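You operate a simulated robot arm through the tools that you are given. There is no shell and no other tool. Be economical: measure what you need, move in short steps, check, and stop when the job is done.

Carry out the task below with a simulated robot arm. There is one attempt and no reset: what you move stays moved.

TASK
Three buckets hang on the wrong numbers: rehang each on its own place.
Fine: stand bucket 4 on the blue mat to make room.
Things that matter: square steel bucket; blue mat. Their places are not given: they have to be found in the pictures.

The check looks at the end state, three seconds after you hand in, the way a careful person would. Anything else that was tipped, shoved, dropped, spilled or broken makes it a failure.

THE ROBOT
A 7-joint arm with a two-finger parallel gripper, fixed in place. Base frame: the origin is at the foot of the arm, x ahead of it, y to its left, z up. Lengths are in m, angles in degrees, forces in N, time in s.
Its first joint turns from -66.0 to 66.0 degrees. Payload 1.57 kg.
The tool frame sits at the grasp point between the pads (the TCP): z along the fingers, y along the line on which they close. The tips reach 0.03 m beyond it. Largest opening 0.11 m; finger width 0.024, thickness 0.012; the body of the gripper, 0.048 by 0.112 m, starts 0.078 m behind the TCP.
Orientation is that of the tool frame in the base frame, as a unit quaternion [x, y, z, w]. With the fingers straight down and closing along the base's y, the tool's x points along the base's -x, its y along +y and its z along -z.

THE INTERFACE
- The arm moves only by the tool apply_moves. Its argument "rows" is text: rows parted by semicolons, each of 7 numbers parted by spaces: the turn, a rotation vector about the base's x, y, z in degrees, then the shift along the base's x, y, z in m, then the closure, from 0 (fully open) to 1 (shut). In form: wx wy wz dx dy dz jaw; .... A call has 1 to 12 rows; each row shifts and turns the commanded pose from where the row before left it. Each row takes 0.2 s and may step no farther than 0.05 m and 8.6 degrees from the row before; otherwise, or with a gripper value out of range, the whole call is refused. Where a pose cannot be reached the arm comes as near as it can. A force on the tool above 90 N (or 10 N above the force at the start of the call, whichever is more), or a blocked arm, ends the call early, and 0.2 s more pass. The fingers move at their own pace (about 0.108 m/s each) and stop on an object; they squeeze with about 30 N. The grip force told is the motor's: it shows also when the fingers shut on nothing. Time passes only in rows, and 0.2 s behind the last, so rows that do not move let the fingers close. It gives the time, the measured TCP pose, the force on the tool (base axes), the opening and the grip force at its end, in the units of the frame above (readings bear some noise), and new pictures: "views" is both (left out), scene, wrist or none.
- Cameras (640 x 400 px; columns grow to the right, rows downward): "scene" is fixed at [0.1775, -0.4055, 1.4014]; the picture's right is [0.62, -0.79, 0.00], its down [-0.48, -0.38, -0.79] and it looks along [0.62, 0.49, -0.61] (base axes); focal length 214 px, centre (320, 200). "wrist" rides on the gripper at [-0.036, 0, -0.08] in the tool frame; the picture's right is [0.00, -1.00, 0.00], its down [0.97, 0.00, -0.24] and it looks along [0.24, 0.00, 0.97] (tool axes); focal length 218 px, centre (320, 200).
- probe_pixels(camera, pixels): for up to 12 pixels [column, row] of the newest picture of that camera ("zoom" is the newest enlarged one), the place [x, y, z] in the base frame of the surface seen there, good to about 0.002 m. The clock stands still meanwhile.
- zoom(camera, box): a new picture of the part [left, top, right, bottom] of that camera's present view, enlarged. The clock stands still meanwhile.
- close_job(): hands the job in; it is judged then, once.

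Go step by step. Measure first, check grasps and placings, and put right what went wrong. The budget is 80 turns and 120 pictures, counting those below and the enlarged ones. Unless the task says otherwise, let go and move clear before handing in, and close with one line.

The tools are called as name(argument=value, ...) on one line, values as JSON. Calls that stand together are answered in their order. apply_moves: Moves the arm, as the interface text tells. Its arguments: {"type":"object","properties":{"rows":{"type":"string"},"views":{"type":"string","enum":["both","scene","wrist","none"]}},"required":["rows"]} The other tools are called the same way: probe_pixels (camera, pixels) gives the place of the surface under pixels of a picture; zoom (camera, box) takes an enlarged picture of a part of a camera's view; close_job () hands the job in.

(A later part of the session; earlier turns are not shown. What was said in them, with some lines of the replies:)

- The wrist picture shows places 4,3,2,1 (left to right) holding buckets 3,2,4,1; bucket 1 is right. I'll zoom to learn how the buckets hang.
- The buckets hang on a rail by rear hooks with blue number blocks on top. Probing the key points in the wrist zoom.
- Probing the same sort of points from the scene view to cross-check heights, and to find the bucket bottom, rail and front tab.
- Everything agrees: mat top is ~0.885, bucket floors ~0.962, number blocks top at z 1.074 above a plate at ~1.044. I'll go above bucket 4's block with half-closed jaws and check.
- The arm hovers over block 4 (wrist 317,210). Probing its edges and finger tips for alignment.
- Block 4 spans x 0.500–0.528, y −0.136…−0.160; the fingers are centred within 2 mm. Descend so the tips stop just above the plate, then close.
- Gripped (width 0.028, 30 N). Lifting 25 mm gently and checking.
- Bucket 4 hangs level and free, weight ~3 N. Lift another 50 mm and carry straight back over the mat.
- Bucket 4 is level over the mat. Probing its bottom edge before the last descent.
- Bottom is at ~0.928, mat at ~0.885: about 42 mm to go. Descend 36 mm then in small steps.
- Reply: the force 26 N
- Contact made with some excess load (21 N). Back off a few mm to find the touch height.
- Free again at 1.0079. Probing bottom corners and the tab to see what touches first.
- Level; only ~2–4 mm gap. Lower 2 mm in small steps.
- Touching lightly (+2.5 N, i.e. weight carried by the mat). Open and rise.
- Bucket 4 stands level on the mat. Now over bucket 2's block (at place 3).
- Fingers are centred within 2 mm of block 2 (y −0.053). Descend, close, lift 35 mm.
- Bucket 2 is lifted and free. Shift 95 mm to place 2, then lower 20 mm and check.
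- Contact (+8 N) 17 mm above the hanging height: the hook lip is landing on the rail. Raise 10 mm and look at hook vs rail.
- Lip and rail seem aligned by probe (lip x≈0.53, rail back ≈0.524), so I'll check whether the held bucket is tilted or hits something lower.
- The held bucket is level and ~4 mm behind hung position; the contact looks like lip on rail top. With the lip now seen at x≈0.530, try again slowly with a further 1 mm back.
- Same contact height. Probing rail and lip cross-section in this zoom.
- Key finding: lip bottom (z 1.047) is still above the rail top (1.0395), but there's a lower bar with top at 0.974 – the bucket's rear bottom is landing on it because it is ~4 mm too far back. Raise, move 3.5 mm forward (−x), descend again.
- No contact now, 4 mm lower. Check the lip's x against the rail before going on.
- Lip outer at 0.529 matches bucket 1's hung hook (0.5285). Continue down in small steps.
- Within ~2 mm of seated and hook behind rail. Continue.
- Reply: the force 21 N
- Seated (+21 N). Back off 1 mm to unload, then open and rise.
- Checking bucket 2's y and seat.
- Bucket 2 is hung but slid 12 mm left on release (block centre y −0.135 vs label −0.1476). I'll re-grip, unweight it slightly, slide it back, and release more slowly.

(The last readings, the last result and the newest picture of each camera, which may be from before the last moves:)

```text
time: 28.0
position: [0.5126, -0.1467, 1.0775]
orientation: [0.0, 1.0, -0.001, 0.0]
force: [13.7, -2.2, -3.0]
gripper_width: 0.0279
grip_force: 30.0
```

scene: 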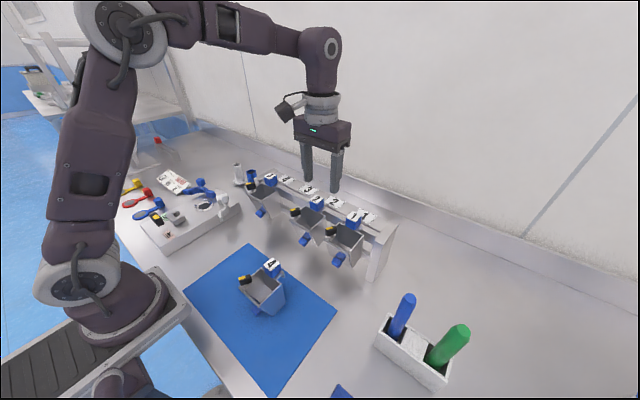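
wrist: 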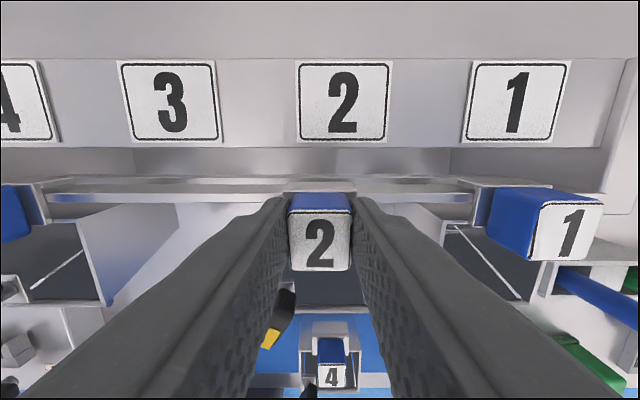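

Fx of 14 N: lip bearing on the rail back. Ease 1.5 mm back (+x) and lower 1 mm.

apply_moves(rows="0 0 0 0.0015 0 0 0.9;0 0 0 0 0 -0.001 0.9;0 0 0 0 0 0 0.9", views="wrist")

```text
time: 28.8
position: [0.5137, -0.1475, 1.0767]
orientation: [0.0, 1.0, 0.0, -0.001]
force: [0.7, -0.8, 1.0]
gripper_width: 0.0279
grip_force: 30.1
```

wrist: 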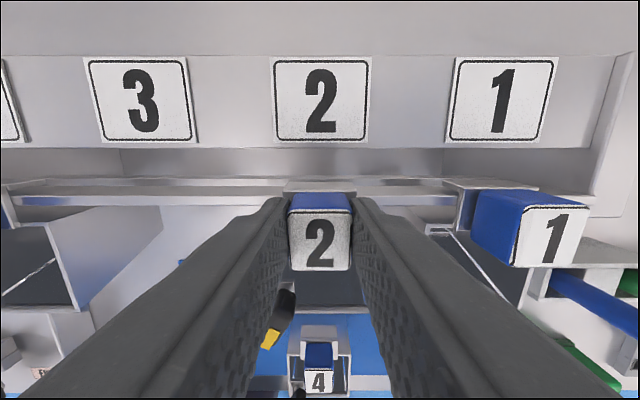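

Seated with nearly zero load. Release in small jaw steps and watch.

apply_moves(rows="0 0 0 0 0 0 0.74;0 0 0 0 0 0 0.72;0 0 0 0 0 0 0.68;0 0 0 0 0 0 0.6;0 0 0 0 0 0 0.5;0 0 0 0 0 0 0.5", views="wrist")

```text
time: 30.2
position: [0.5142, -0.1467, 1.0768]
orientation: [0.0, 1.0, 0.0, 0.0]
force: [0.4, -0.5, 0.3]
gripper_width: 0.055
grip_force: 0.2
```

wrist: 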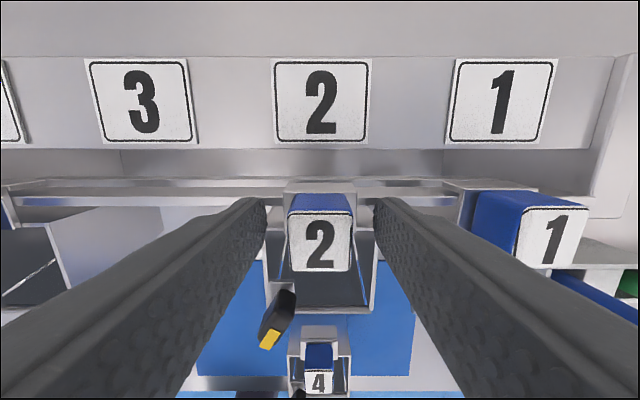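

Bucket 2 stayed centred. Rise and move over bucket 3 (at place 4).

apply_moves(rows="0 0 0 0 0 0.01 0.5;0 0 0 0 0 0.02 0.4;0 0 0 0 0 0.03 0.4;0 0 0 0 0.047 0 0.4;0 0 0 0 0.047 0 0.4;0 0 0 0 0.047 0 0.4;0 0 0 0 0.047 0 0.4;0 0 0 0 0 -0.012 0.4;0 0 0 0 0 0 0.4", views="both")

```text
time: 32.2
position: [0.5156, 0.0398, 1.1235]
orientation: [0.0, 1.0, 0.0, -0.001]
force: [-0.5, -0.4, -0.1]
gripper_width: 0.066
grip_force: 0.0
```

scene: 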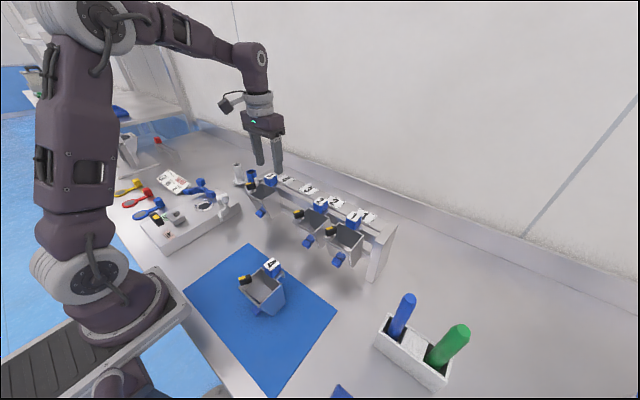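
wrist: 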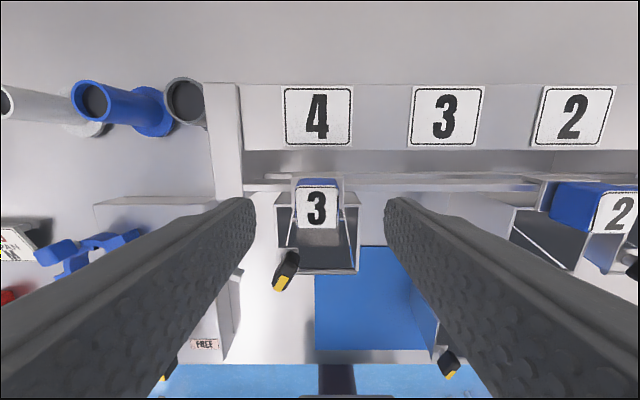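

probe_pixels(camera="wrist", pixels=[[299, 206], [336, 206], [317, 190], [317, 226], [246, 205], [392, 205], [318, 117], [446, 117], [573, 115], [611, 210]])

zoom(camera="scene", box=[230, 150, 390, 270])

```text
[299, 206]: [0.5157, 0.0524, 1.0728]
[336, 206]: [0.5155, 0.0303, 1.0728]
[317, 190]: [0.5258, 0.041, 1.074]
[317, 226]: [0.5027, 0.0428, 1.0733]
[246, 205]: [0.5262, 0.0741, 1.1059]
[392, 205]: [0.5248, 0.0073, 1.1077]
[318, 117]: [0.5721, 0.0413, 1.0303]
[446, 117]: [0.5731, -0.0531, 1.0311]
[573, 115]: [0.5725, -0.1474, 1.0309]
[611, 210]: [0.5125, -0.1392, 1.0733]
```

```text
3.33 times, centred on (310, 210) of scene
```

zoom: 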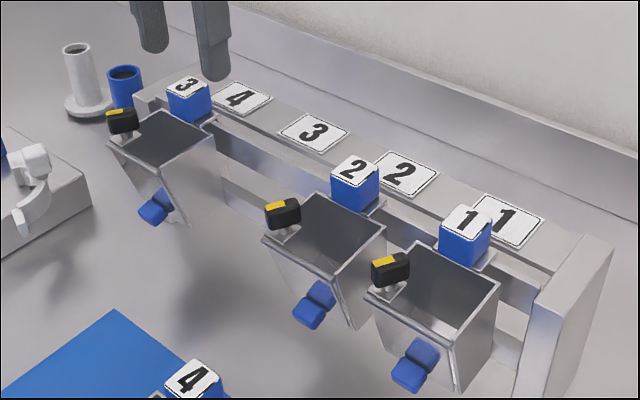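

Aligned with block 3. Grip and lift.

apply_moves(rows="0 0 0 -0.0005 0.0008 -0.0233 0.4;0 0 0 0 0 -0.0233 0.4;0 0 0 0 0 0 0.4;0 0 0 0 0 0 0.8;0 0 0 0 0 0 0.9;0 0 0 0 0 0 0.9;0 0 0 0 0 0.01 0.9;0 0 0 0 0 0.01 0.9;0 0 0 0 0 0.015 0.9;0 0 0 0 0 0 0.9", views="wrist")

zoom(camera="scene", box=[230, 150, 350, 240])

```text
time: 34.4
position: [0.513, 0.0423, 1.1122]
orientation: [0.0, 1.0, 0.0, 0.0]
force: [0.0, 0.4, -3.6]
gripper_width: 0.0276
grip_force: 30.0
```

wrist: 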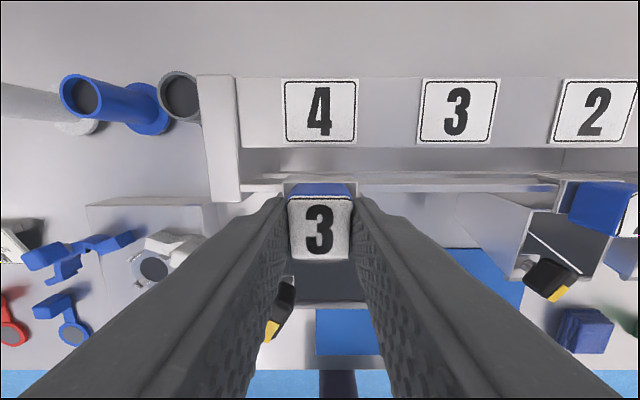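

```text
4.44 times, centred on (290, 195) of scene
```

zoom: 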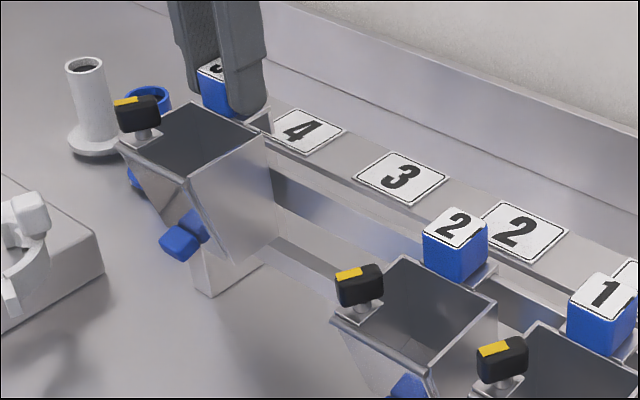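

Free. Shift 95 mm to place 3, lower 12 mm (still above the lower bar) and measure the lip's x.

apply_moves(rows="0 0 0 0 -0.02 0 0.9;0 0 0 0 -0.03 0 0.9;0 0 0 0 -0.03 0 0.9;0 0 0 0 -0.0148 0 0.9;0 0 0 0 0 -0.012 0.9;0 0 0 0 0 0 0.9;0 0 0 0 0 0 0.9", views="wrist")

zoom(camera="wrist", box=[220, 150, 420, 210])

probe_pixels(camera="zoom", pixels=[[300, 200], [300, 204], [320, 206], [350, 210], [280, 214], [360, 216], [300, 219], [340, 219], [100, 230], [560, 230]])

```text
time: 36.0
position: [0.5124, -0.0533, 1.1018]
orientation: [0.0, 1.0, 0.0, 0.0]
force: [0.4, 1.4, -3.5]
gripper_width: 0.0274
grip_force: 29.6
```

wrist: 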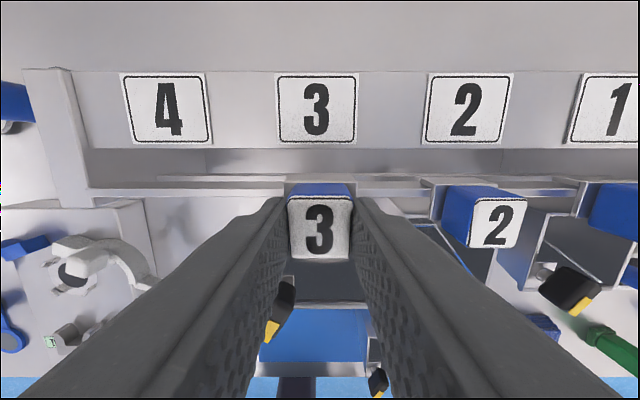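

```text
3.20 times, centred on (320, 180) of wrist
```

zoom: 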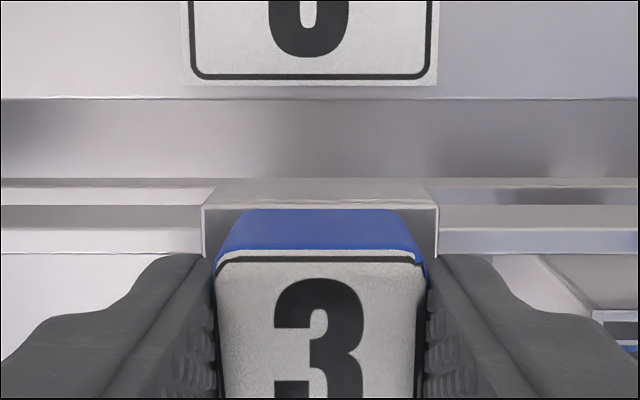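

```text
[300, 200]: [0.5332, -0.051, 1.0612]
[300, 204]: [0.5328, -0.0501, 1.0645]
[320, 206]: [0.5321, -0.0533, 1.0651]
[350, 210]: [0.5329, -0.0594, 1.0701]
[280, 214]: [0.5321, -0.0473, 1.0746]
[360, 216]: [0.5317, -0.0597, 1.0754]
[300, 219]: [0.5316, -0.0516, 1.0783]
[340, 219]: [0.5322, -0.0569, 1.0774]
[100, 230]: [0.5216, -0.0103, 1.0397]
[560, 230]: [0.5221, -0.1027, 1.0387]
```

Lip outer at 0.5325, target 0.529: move −3.5 mm and lower.

apply_moves(rows="0 0 0 -0.0035 0 0 0.9;0 0 0 0 0 -0.004 0.9;0 0 0 0 0 -0.004 0.9;0 0 0 0 0 -0.004 0.9;0 0 0 0 0 0 0.9", views="wrist")

zoom(camera="wrist", box=[220, 150, 420, 210])

probe_pixels(camera="zoom", pixels=[[300, 200], [300, 204], [320, 206], [350, 210], [280, 214], [360, 216], [300, 219], [340, 219], [100, 222], [560, 222]])

```text
time: 37.2
position: [0.5103, -0.0536, 1.0881]
orientation: [0.0, 1.0, 0.0, 0.001]
force: [0.0, 0.4, -3.5]
gripper_width: 0.0279
grip_force: 30.3
```

wrist: 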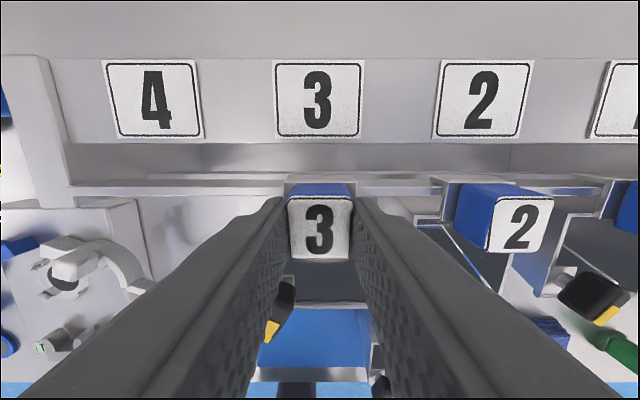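

```text
3.20 times, centred on (320, 180) of wrist
```

zoom: 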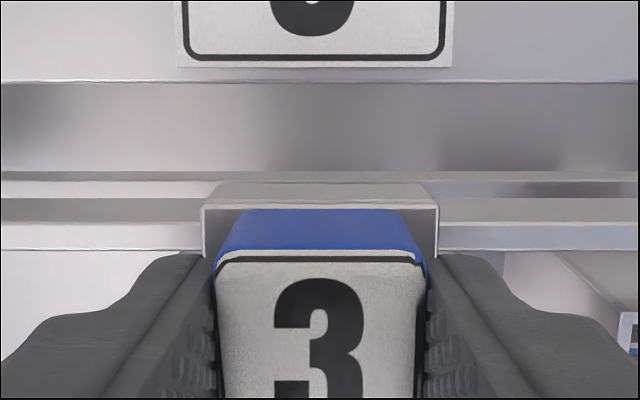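

```text
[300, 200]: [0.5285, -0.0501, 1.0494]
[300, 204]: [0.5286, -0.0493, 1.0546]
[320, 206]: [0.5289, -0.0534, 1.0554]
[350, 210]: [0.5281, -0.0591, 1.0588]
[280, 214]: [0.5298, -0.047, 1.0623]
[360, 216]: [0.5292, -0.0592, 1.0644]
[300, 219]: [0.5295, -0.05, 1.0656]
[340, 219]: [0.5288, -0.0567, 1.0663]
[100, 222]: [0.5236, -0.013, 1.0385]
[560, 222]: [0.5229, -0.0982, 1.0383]
```

On target (lip 0.529), no contact. Lower 11 mm.

apply_moves(rows="0 0 0 0 0 -0.004 0.9;0 0 0 0 0 -0.004 0.9;0 0 0 0 0 -0.003 0.9;0 0 0 0 0 0 0.9", views="none")

```text
time: 38.2
position: [0.5091, -0.0536, 1.0789]
orientation: [0.0, 1.0, 0.0, 0.001]
force: [-0.3, 1.4, 7.4]
gripper_width: 0.0277
grip_force: 29.9
```

Light contact near the expected seat height; verify that it is seated.

zoom(camera="scene", box=[260, 165, 360, 250])

zoom(camera="wrist", box=[220, 150, 480, 250])

```text
4.71 times, centred on (310, 208) of scene
```

zoom: 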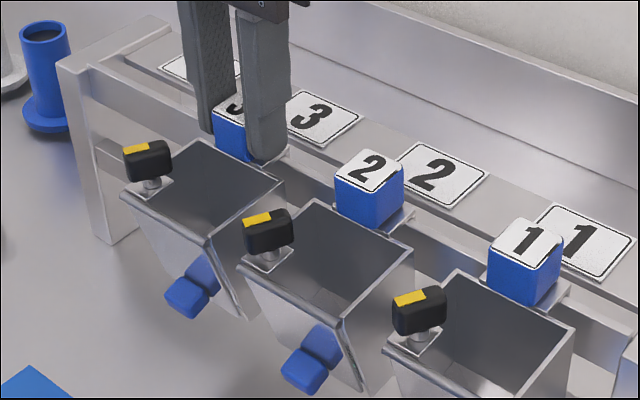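

```text
2.46 times, centred on (350, 200) of wrist
```

zoom: 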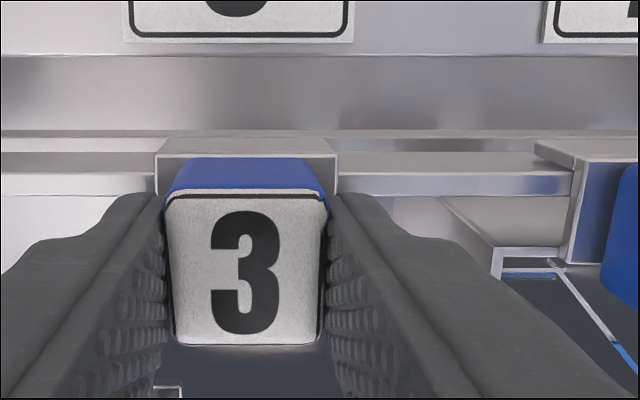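

probe_pixels(camera="zoom", pixels=[[240, 156], [240, 148], [240, 142], [240, 180], [240, 210], [240, 300], [555, 145], [555, 155], [100, 165], [590, 150]])

probe_pixels(camera="scene", pixels=[[319, 212], [345, 219], [303, 217], [347, 237], [336, 234], [381, 234], [372, 216], [338, 200]])

```text
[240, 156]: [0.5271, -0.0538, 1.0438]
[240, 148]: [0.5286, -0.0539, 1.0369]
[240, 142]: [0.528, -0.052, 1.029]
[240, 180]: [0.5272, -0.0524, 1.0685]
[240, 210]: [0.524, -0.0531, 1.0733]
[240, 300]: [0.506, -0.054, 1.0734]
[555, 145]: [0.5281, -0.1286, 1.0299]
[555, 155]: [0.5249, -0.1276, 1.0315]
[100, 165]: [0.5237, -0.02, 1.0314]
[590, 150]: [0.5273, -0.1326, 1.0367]
```

```text
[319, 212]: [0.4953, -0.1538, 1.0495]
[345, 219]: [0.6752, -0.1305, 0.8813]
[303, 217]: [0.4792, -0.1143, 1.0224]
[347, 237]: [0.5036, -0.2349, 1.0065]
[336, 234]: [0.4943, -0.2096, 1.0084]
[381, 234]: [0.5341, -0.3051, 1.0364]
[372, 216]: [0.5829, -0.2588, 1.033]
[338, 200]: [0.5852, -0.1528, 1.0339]
```

Block 3's top is 1.0734 and lip behind rail: seated. Unload a hair and release slowly.

apply_moves(rows="0 0 0 0 0 0.0005 0.9;0 0 0 0 0 0 0.74;0 0 0 0 0 0 0.72;0 0 0 0 0 0 0.68;0 0 0 0 0 0 0.6;0 0 0 0 0 0 0.5;0 0 0 0 0 0 0.5", views="wrist")

```text
time: 39.8
position: [0.5095, -0.055, 1.0783]
orientation: [0.0, 1.0, 0.0, 0.001]
force: [0.3, -0.3, 0.8]
gripper_width: 0.0552
grip_force: 0.0
```

wrist: 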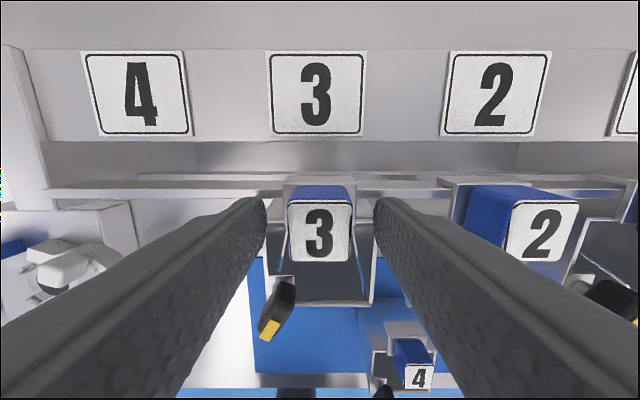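

Bucket 3 stays centred. Rise and go over bucket 4 on the mat.

apply_moves(rows="0 0 0 0 0 0.012 0.5;0 0 0 0 0 0.02 0.4;0 0 0 0 0 0.034 0.4;0 0 0 -0.0344 -0.0186 0 0.4;0 0 0 -0.0344 -0.0186 0 0.4;0 0 0 -0.0344 -0.0186 0 0.4;0 0 0 -0.0344 -0.0186 0 0.4;0 0 0 -0.0344 -0.0186 -0.02 0.4;0 0 0 0 0 -0.045 0.4;0 0 0 0 0 0 0.4")

zoom(camera="scene", box=[230, 150, 390, 270])

```text
time: 42.0
position: [0.3399, -0.1457, 1.0783]
orientation: [0.001, 1.0, 0.0, 0.0]
force: [-0.6, -0.2, 0.2]
gripper_width: 0.066
grip_force: 0.0
```

scene: 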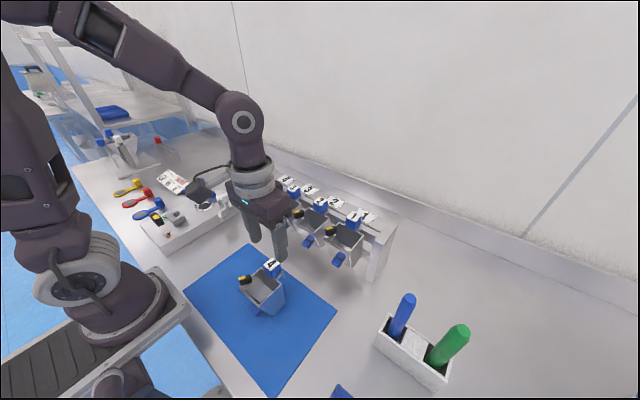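
wrist: 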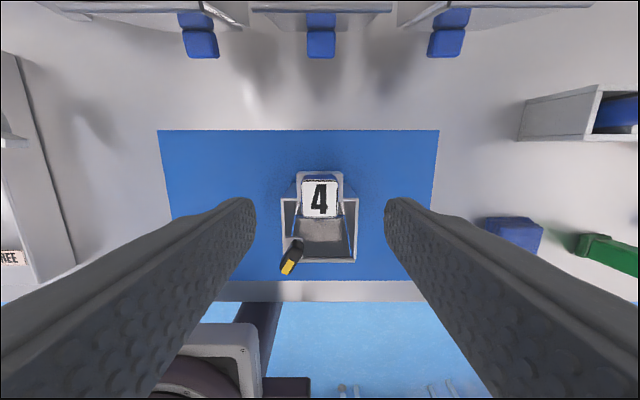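

```text
3.33 times, centred on (310, 210) of scene
```

zoom: 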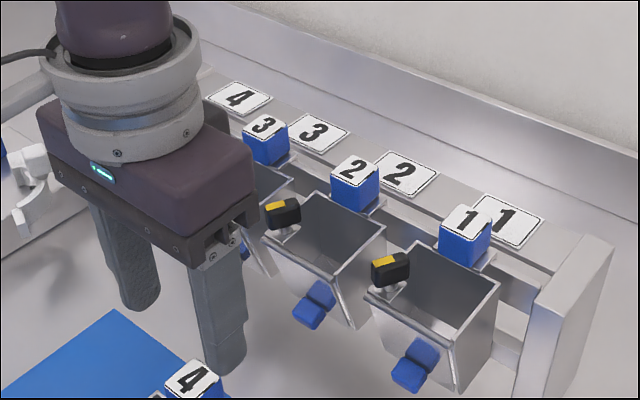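

probe_pixels(camera="wrist", pixels=[[304, 198], [336, 198], [320, 186], [320, 214], [246, 205], [392, 205], [320, 174]])

```text
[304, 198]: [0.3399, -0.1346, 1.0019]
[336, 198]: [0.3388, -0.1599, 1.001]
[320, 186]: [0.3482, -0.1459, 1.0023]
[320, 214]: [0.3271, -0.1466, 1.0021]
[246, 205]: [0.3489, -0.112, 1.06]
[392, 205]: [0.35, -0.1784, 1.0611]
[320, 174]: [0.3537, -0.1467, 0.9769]
```

Aligned; also checking the height of the fixtures at the left (scene 222,205) that the path passes.

probe_pixels(camera="scene", pixels=[[230, 212], [238, 205], [240, 212], [200, 250], [165, 225], [180, 213], [155, 217], [250, 176], [237, 178]])

apply_moves(rows="0 0 0 -0.0015 -0.0015 -0.025 0.4;0 0 0 0 0 -0.025 0.4;0 0 0 0 0 -0.0235 0.4;0 0 0 0 0 0 0.4;0 0 0 0 0 0 0.8;0 0 0 0 0 0 0.9;0 0 0 0 0 0 0.9;0 0 0 0 0 0.01 0.9;0 0 0 0 0 0.02 0.9;0 0 0 0 0 0.04 0.9;0 0 0 0 0 0.04 0.9;0 0 0 0 0 0 0.9")

```text
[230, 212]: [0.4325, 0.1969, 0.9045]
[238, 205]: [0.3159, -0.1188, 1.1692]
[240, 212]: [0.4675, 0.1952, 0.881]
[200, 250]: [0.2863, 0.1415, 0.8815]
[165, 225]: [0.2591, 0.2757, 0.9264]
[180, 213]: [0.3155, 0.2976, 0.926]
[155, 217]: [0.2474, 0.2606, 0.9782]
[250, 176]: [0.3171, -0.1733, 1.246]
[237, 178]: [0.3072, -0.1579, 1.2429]
```

```text
time: 44.6
position: [0.3347, -0.1484, 1.1141]
orientation: [0.0, 1.0, 0.001, 0.0]
force: [-0.3, -1.2, -4.1]
gripper_width: 0.0276
grip_force: 29.6
```

scene: 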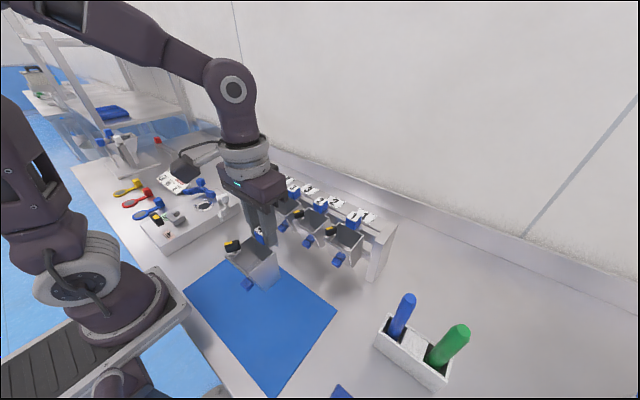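
wrist: 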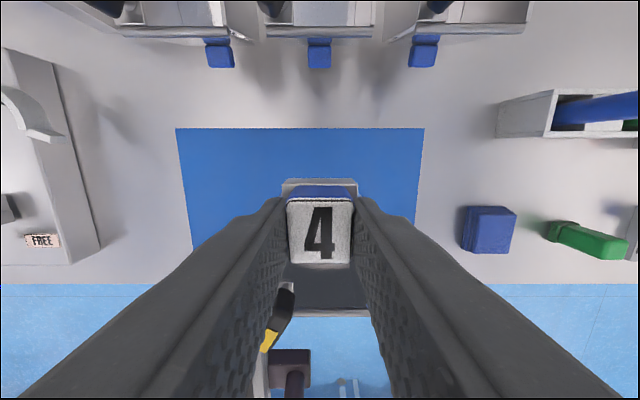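

Bucket 4 is up. Carry left to y≈0.042, then forward to just over the rail.

apply_moves(rows="0 0 0 0 0.035 0.002 0.9;0 0 0 0 0.04 0 0.9;0 0 0 0 0.04 0 0.9;0 0 0 0 0.04 0 0.9;0 0 0 0 0.034 0 0.9;0 0 0 0.03 0 0 0.9;0 0 0 0.035 0 0 0.9;0 0 0 0.035 0 0 0.9;0 0 0 0.035 0 0 0.9;0 0 0 0.035 0 0 0.9;0 0 0 0 0 0 0.9;0 0 0 0 0 0 0.9")

zoom(camera="wrist", box=[220, 150, 420, 210])

probe_pixels(camera="zoom", pixels=[[300, 200], [300, 206], [320, 208], [350, 212], [280, 216], [360, 216], [300, 219], [340, 219], [100, 222], [560, 222]])

```text
time: 47.2
position: [0.5063, 0.0436, 1.1152]
orientation: [0.0, 1.0, 0.0, -0.001]
force: [-0.6, 0.3, -3.2]
gripper_width: 0.0277
grip_force: 30.2
```

scene: 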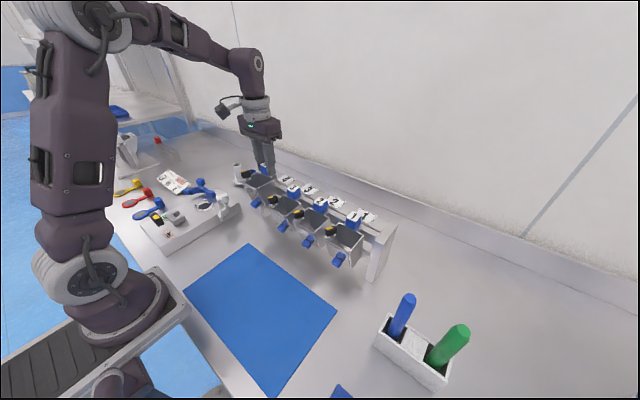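
wrist: 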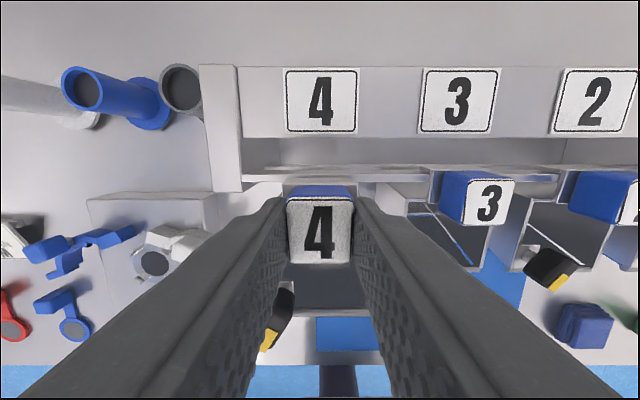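

```text
3.20 times, centred on (320, 180) of wrist
```

zoom: 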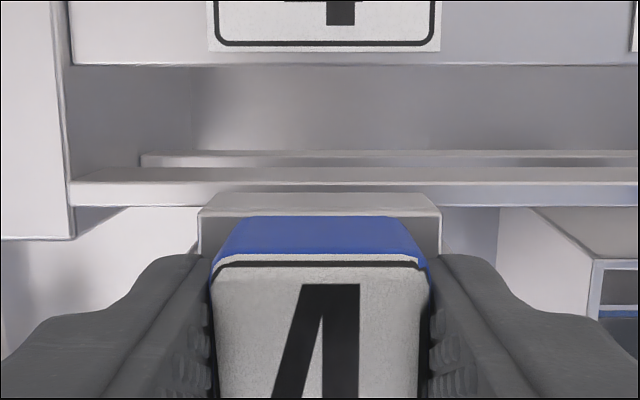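

```text
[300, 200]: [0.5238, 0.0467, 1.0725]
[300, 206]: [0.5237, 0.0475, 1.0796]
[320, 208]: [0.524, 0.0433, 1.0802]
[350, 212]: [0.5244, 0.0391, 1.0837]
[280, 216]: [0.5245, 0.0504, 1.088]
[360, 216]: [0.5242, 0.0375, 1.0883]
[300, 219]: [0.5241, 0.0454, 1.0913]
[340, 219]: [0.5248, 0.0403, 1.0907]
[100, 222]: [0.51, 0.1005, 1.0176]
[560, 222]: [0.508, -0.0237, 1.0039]
```

Lip at 0.524; needs +5 mm to reach 0.529. Then lower 22 mm in steps and re-measure.

apply_moves(rows="0 0 0 0.005 -0.001 0 0.9;0 0 0 0 0 -0.008 0.9;0 0 0 0 0 -0.006 0.9;0 0 0 0 0 0 0.9;0 0 0 0 0 0 0.9", views="wrist")

zoom(camera="wrist", box=[220, 150, 420, 210])

probe_pixels(camera="zoom", pixels=[[300, 200], [300, 206], [320, 208], [350, 212], [280, 215], [360, 215], [240, 208], [410, 208], [100, 212], [560, 212]])

```text
time: 48.4
position: [0.5114, 0.0424, 1.1042]
orientation: [0.0, 1.0, -0.001, 0.0]
force: [-0.1, -0.3, -4.0]
gripper_width: 0.0275
grip_force: 29.5
```

wrist: 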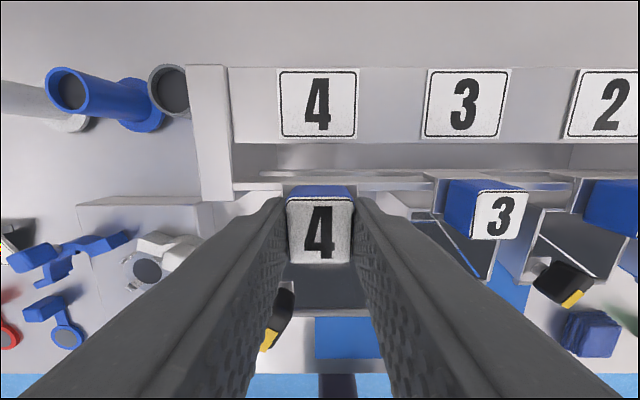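

```text
3.20 times, centred on (320, 180) of wrist
```

zoom: 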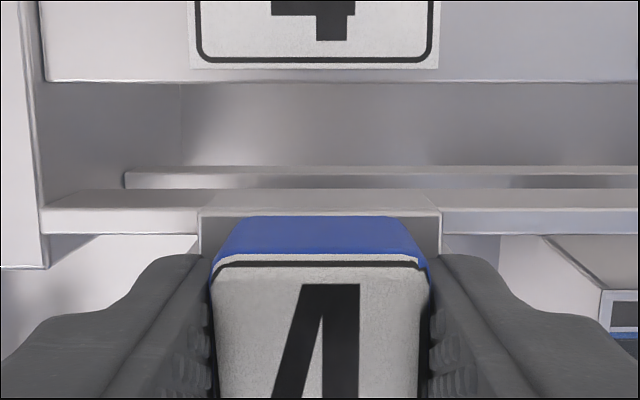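

```text
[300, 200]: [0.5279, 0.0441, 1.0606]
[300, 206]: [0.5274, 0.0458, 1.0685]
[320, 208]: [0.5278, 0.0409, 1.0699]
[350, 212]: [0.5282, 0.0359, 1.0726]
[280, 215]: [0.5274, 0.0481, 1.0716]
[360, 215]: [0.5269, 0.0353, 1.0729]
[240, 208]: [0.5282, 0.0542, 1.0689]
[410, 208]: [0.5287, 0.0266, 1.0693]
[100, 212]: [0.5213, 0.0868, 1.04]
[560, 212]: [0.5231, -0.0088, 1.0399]
```

Lip 0.528; add 1 mm and lower 14 mm.

apply_moves(rows="0 0 0 0.001 0 0 0.9;0 0 0 0 0 -0.005 0.9;0 0 0 0 0 -0.004 0.9;0 0 0 0 0 -0.004 0.9;0 0 0 0 0 0 0.9;0 0 0 0 0 0 0.9", views="wrist")

probe_pixels(camera="wrist", pixels=[[314, 178], [314, 180], [314, 182], [320, 184], [330, 185], [260, 184], [270, 186], [390, 186], [320, 220]])

```text
time: 49.8
position: [0.5106, 0.0407, 1.091]
orientation: [0.0, 1.0, 0.0, 0.0]
force: [-0.6, 0.6, -3.8]
gripper_width: 0.0277
grip_force: 30.4
```

wrist: 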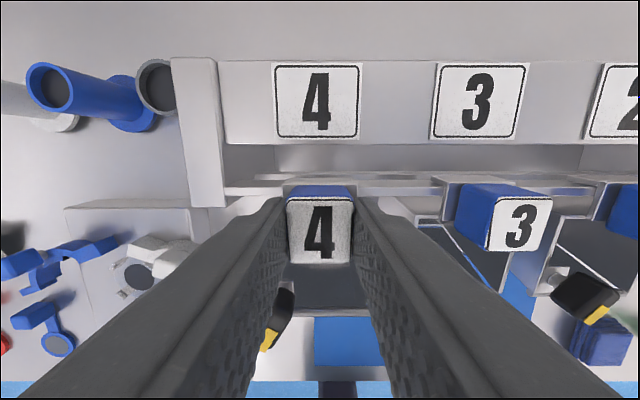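

```text
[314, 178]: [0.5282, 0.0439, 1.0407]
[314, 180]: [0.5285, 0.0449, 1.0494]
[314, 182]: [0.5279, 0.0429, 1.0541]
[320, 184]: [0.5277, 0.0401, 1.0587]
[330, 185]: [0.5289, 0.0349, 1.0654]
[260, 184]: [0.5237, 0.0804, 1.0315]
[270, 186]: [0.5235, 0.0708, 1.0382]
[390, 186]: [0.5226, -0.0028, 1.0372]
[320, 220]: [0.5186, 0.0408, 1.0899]
```

No contact, lip 0.5283. Continue down in small steps.

apply_moves(rows="0 0 0 0.0005 0.0005 -0.003 0.9;0 0 0 0 0 -0.003 0.9;0 0 0 0 0 -0.003 0.9;0 0 0 0 0 0 0.9", views="none")

```text
time: 50.8
position: [0.5122, 0.0414, 1.0818]
orientation: [0.0, 1.0, 0.001, 0.0]
force: [0.2, -0.3, -3.7]
gripper_width: 0.0277
grip_force: 30.5
```

Passing freely behind the rail. Continue.

apply_moves(rows="0 0 0 0 0 -0.002 0.9;0 0 0 0 0 -0.001 0.9;0 0 0 0 0 -0.001 0.9;0 0 0 0 0 0 0.9", views="wrist")

probe_pixels(camera="wrist", pixels=[[320, 215], [320, 235], [314, 180], [314, 182], [330, 185], [320, 188]])

```text
time: 51.8
position: [0.5115, 0.0414, 1.0785]
orientation: [0.0, 1.0, -0.001, 0.0]
force: [-0.3, 0.3, -3.8]
gripper_width: 0.0277
grip_force: 30.4
```

wrist: 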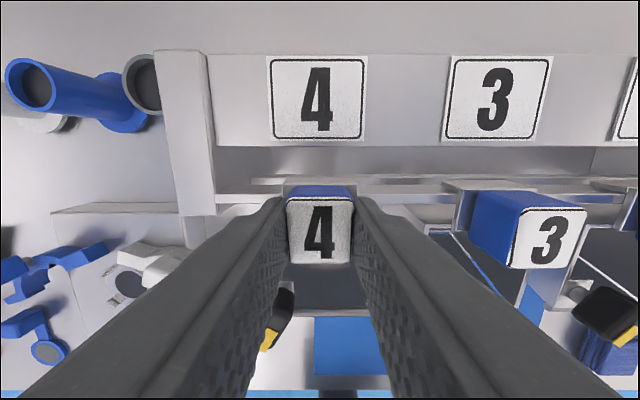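

```text
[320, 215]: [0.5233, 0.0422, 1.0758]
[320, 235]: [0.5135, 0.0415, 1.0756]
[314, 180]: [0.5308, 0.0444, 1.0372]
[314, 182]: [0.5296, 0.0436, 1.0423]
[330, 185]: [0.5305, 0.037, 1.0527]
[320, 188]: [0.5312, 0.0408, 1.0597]
```

About 2 mm to go (block top 1.0757 vs 1.0735 seated).

apply_moves(rows="0 0 0 0 0 -0.001 0.9;0 0 0 0 0 -0.001 0.9;0 0 0 0 0 0 0.9", views="none")

```text
time: 52.6
position: [0.5134, 0.0397, 1.0754]
orientation: [0.0, 1.0, -0.001, 0.0]
force: [-0.7, -0.5, -3.3]
gripper_width: 0.0279
grip_force: 29.9
```

apply_moves(rows="0 0 0 0 0 -0.001 0.9;0 0 0 0 0 0 0.9", views="none")

```text
time: 53.2
position: [0.5128, 0.0401, 1.0753]
orientation: [0.0, 1.0, 0.0, 0.0]
force: [-0.9, 0.0, 3.8]
gripper_width: 0.0276
grip_force: 30.1
```

Seated with a light load (+3.8 N). Release slowly.

apply_moves(rows="0 0 0 0 0 0 0.74;0 0 0 0 0 0 0.72;0 0 0 0 0 0 0.68;0 0 0 0 0 0 0.6;0 0 0 0 0 0 0.5;0 0 0 0 0 0 0.5", views="wrist")

```text
time: 54.6
position: [0.5132, 0.0407, 1.0746]
orientation: [0.001, 1.0, 0.001, 0.0]
force: [0.5, -0.2, -0.1]
gripper_width: 0.055
grip_force: 0.1
```

wrist: 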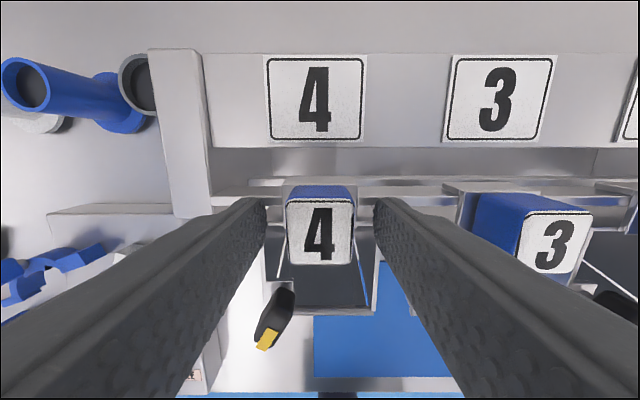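

Bucket 4 stays centred under its label. Rise straight, back off toward the start pose, and inspect everything.

apply_moves(rows="0 0 0 0 0 0.012 0.5;0 0 0 0 0 0.02 0.4;0 0 0 0 0 0.04 0.4;0 0 0 0 0 0.045 0.4;0 0 0 -0.03 -0.025 0.03 0.4;0 0 0 -0.035 -0.03 0.01 0.4;0 0 0 -0.035 -0.03 0 0.4;0 0 0 0 0 0 0.4;0 0 0 0 0 0 0.4")

zoom(camera="scene", box=[220, 150, 400, 280])

zoom(camera="wrist", box=[160, 0, 560, 200])

```text
time: 56.6
position: [0.4165, -0.045, 1.2319]
orientation: [0.001, 1.0, 0.0, 0.0]
force: [0.0, 0.1, -0.6]
gripper_width: 0.066
grip_force: 0.1
```

scene: 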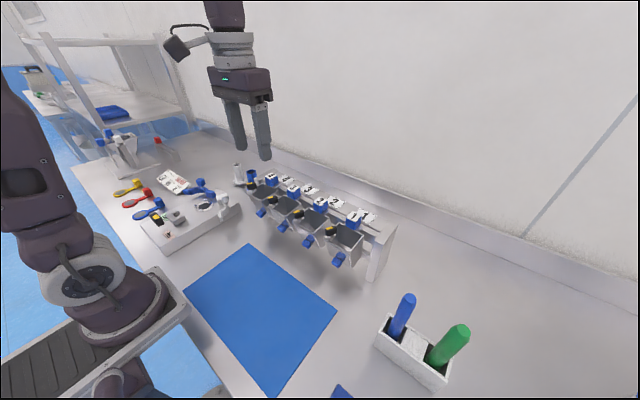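
wrist: 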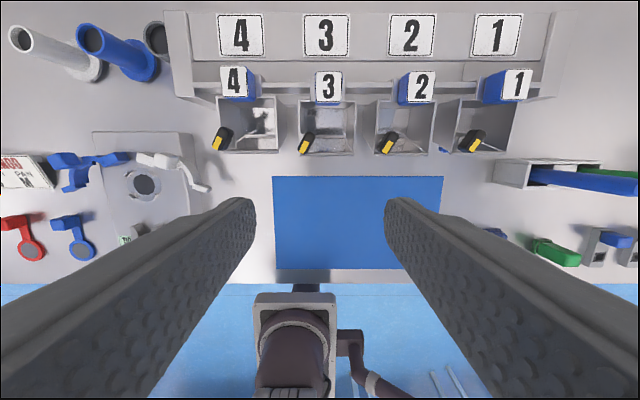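

```text
3.08 times, centred on (310, 215) of scene
```

zoom: 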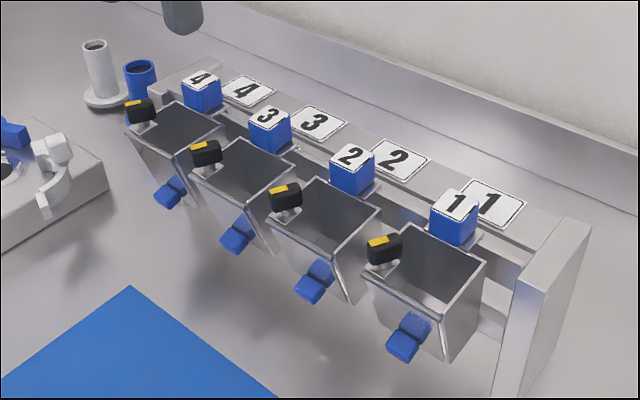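

```text
1.60 times, centred on (360, 100) of wrist
```

zoom: 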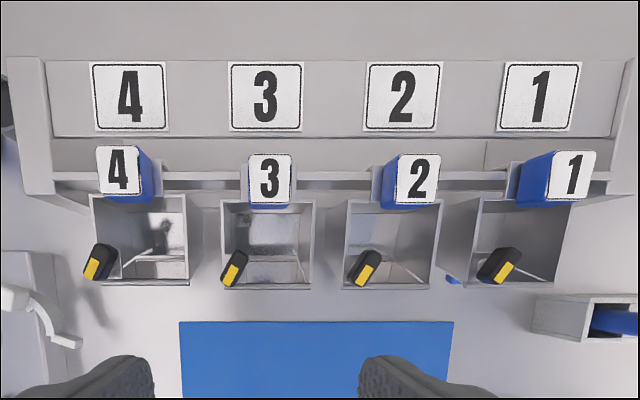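

Numbers now match in order 4,3,2,1. Quick measure of block positions for alignment and seating.

probe_pixels(camera="zoom", pixels=[[118, 172], [269, 180], [417, 180], [574, 176], [130, 97], [265, 97], [403, 97], [539, 97]])

probe_pixels(camera="scene", pixels=[[276, 172], [294, 184], [318, 195], [348, 208], [325, 226], [355, 240], [301, 210]])

```text
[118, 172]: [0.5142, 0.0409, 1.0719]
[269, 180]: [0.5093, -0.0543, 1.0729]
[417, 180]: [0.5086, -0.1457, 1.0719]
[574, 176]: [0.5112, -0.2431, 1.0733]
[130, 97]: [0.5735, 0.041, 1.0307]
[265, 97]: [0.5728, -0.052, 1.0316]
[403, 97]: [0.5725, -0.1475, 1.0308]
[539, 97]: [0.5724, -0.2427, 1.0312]
```

```text
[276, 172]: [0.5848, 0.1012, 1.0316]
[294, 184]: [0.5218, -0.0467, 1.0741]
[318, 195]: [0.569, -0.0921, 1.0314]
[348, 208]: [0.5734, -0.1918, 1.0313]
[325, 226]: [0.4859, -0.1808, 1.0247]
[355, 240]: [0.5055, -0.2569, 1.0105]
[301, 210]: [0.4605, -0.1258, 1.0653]
```

All block tops are at about 1.073 and within ~2 mm of their labels, the mat is clear and nothing else was disturbed; handing in.

close_job()

```text
The job is handed in.
```

Buckets 2, 3 and 4 now hang on their own numbers (bucket 1 was already right), each within about 2 mm of its label. The mat is empty, the gripper is clear, and I handed the job in.
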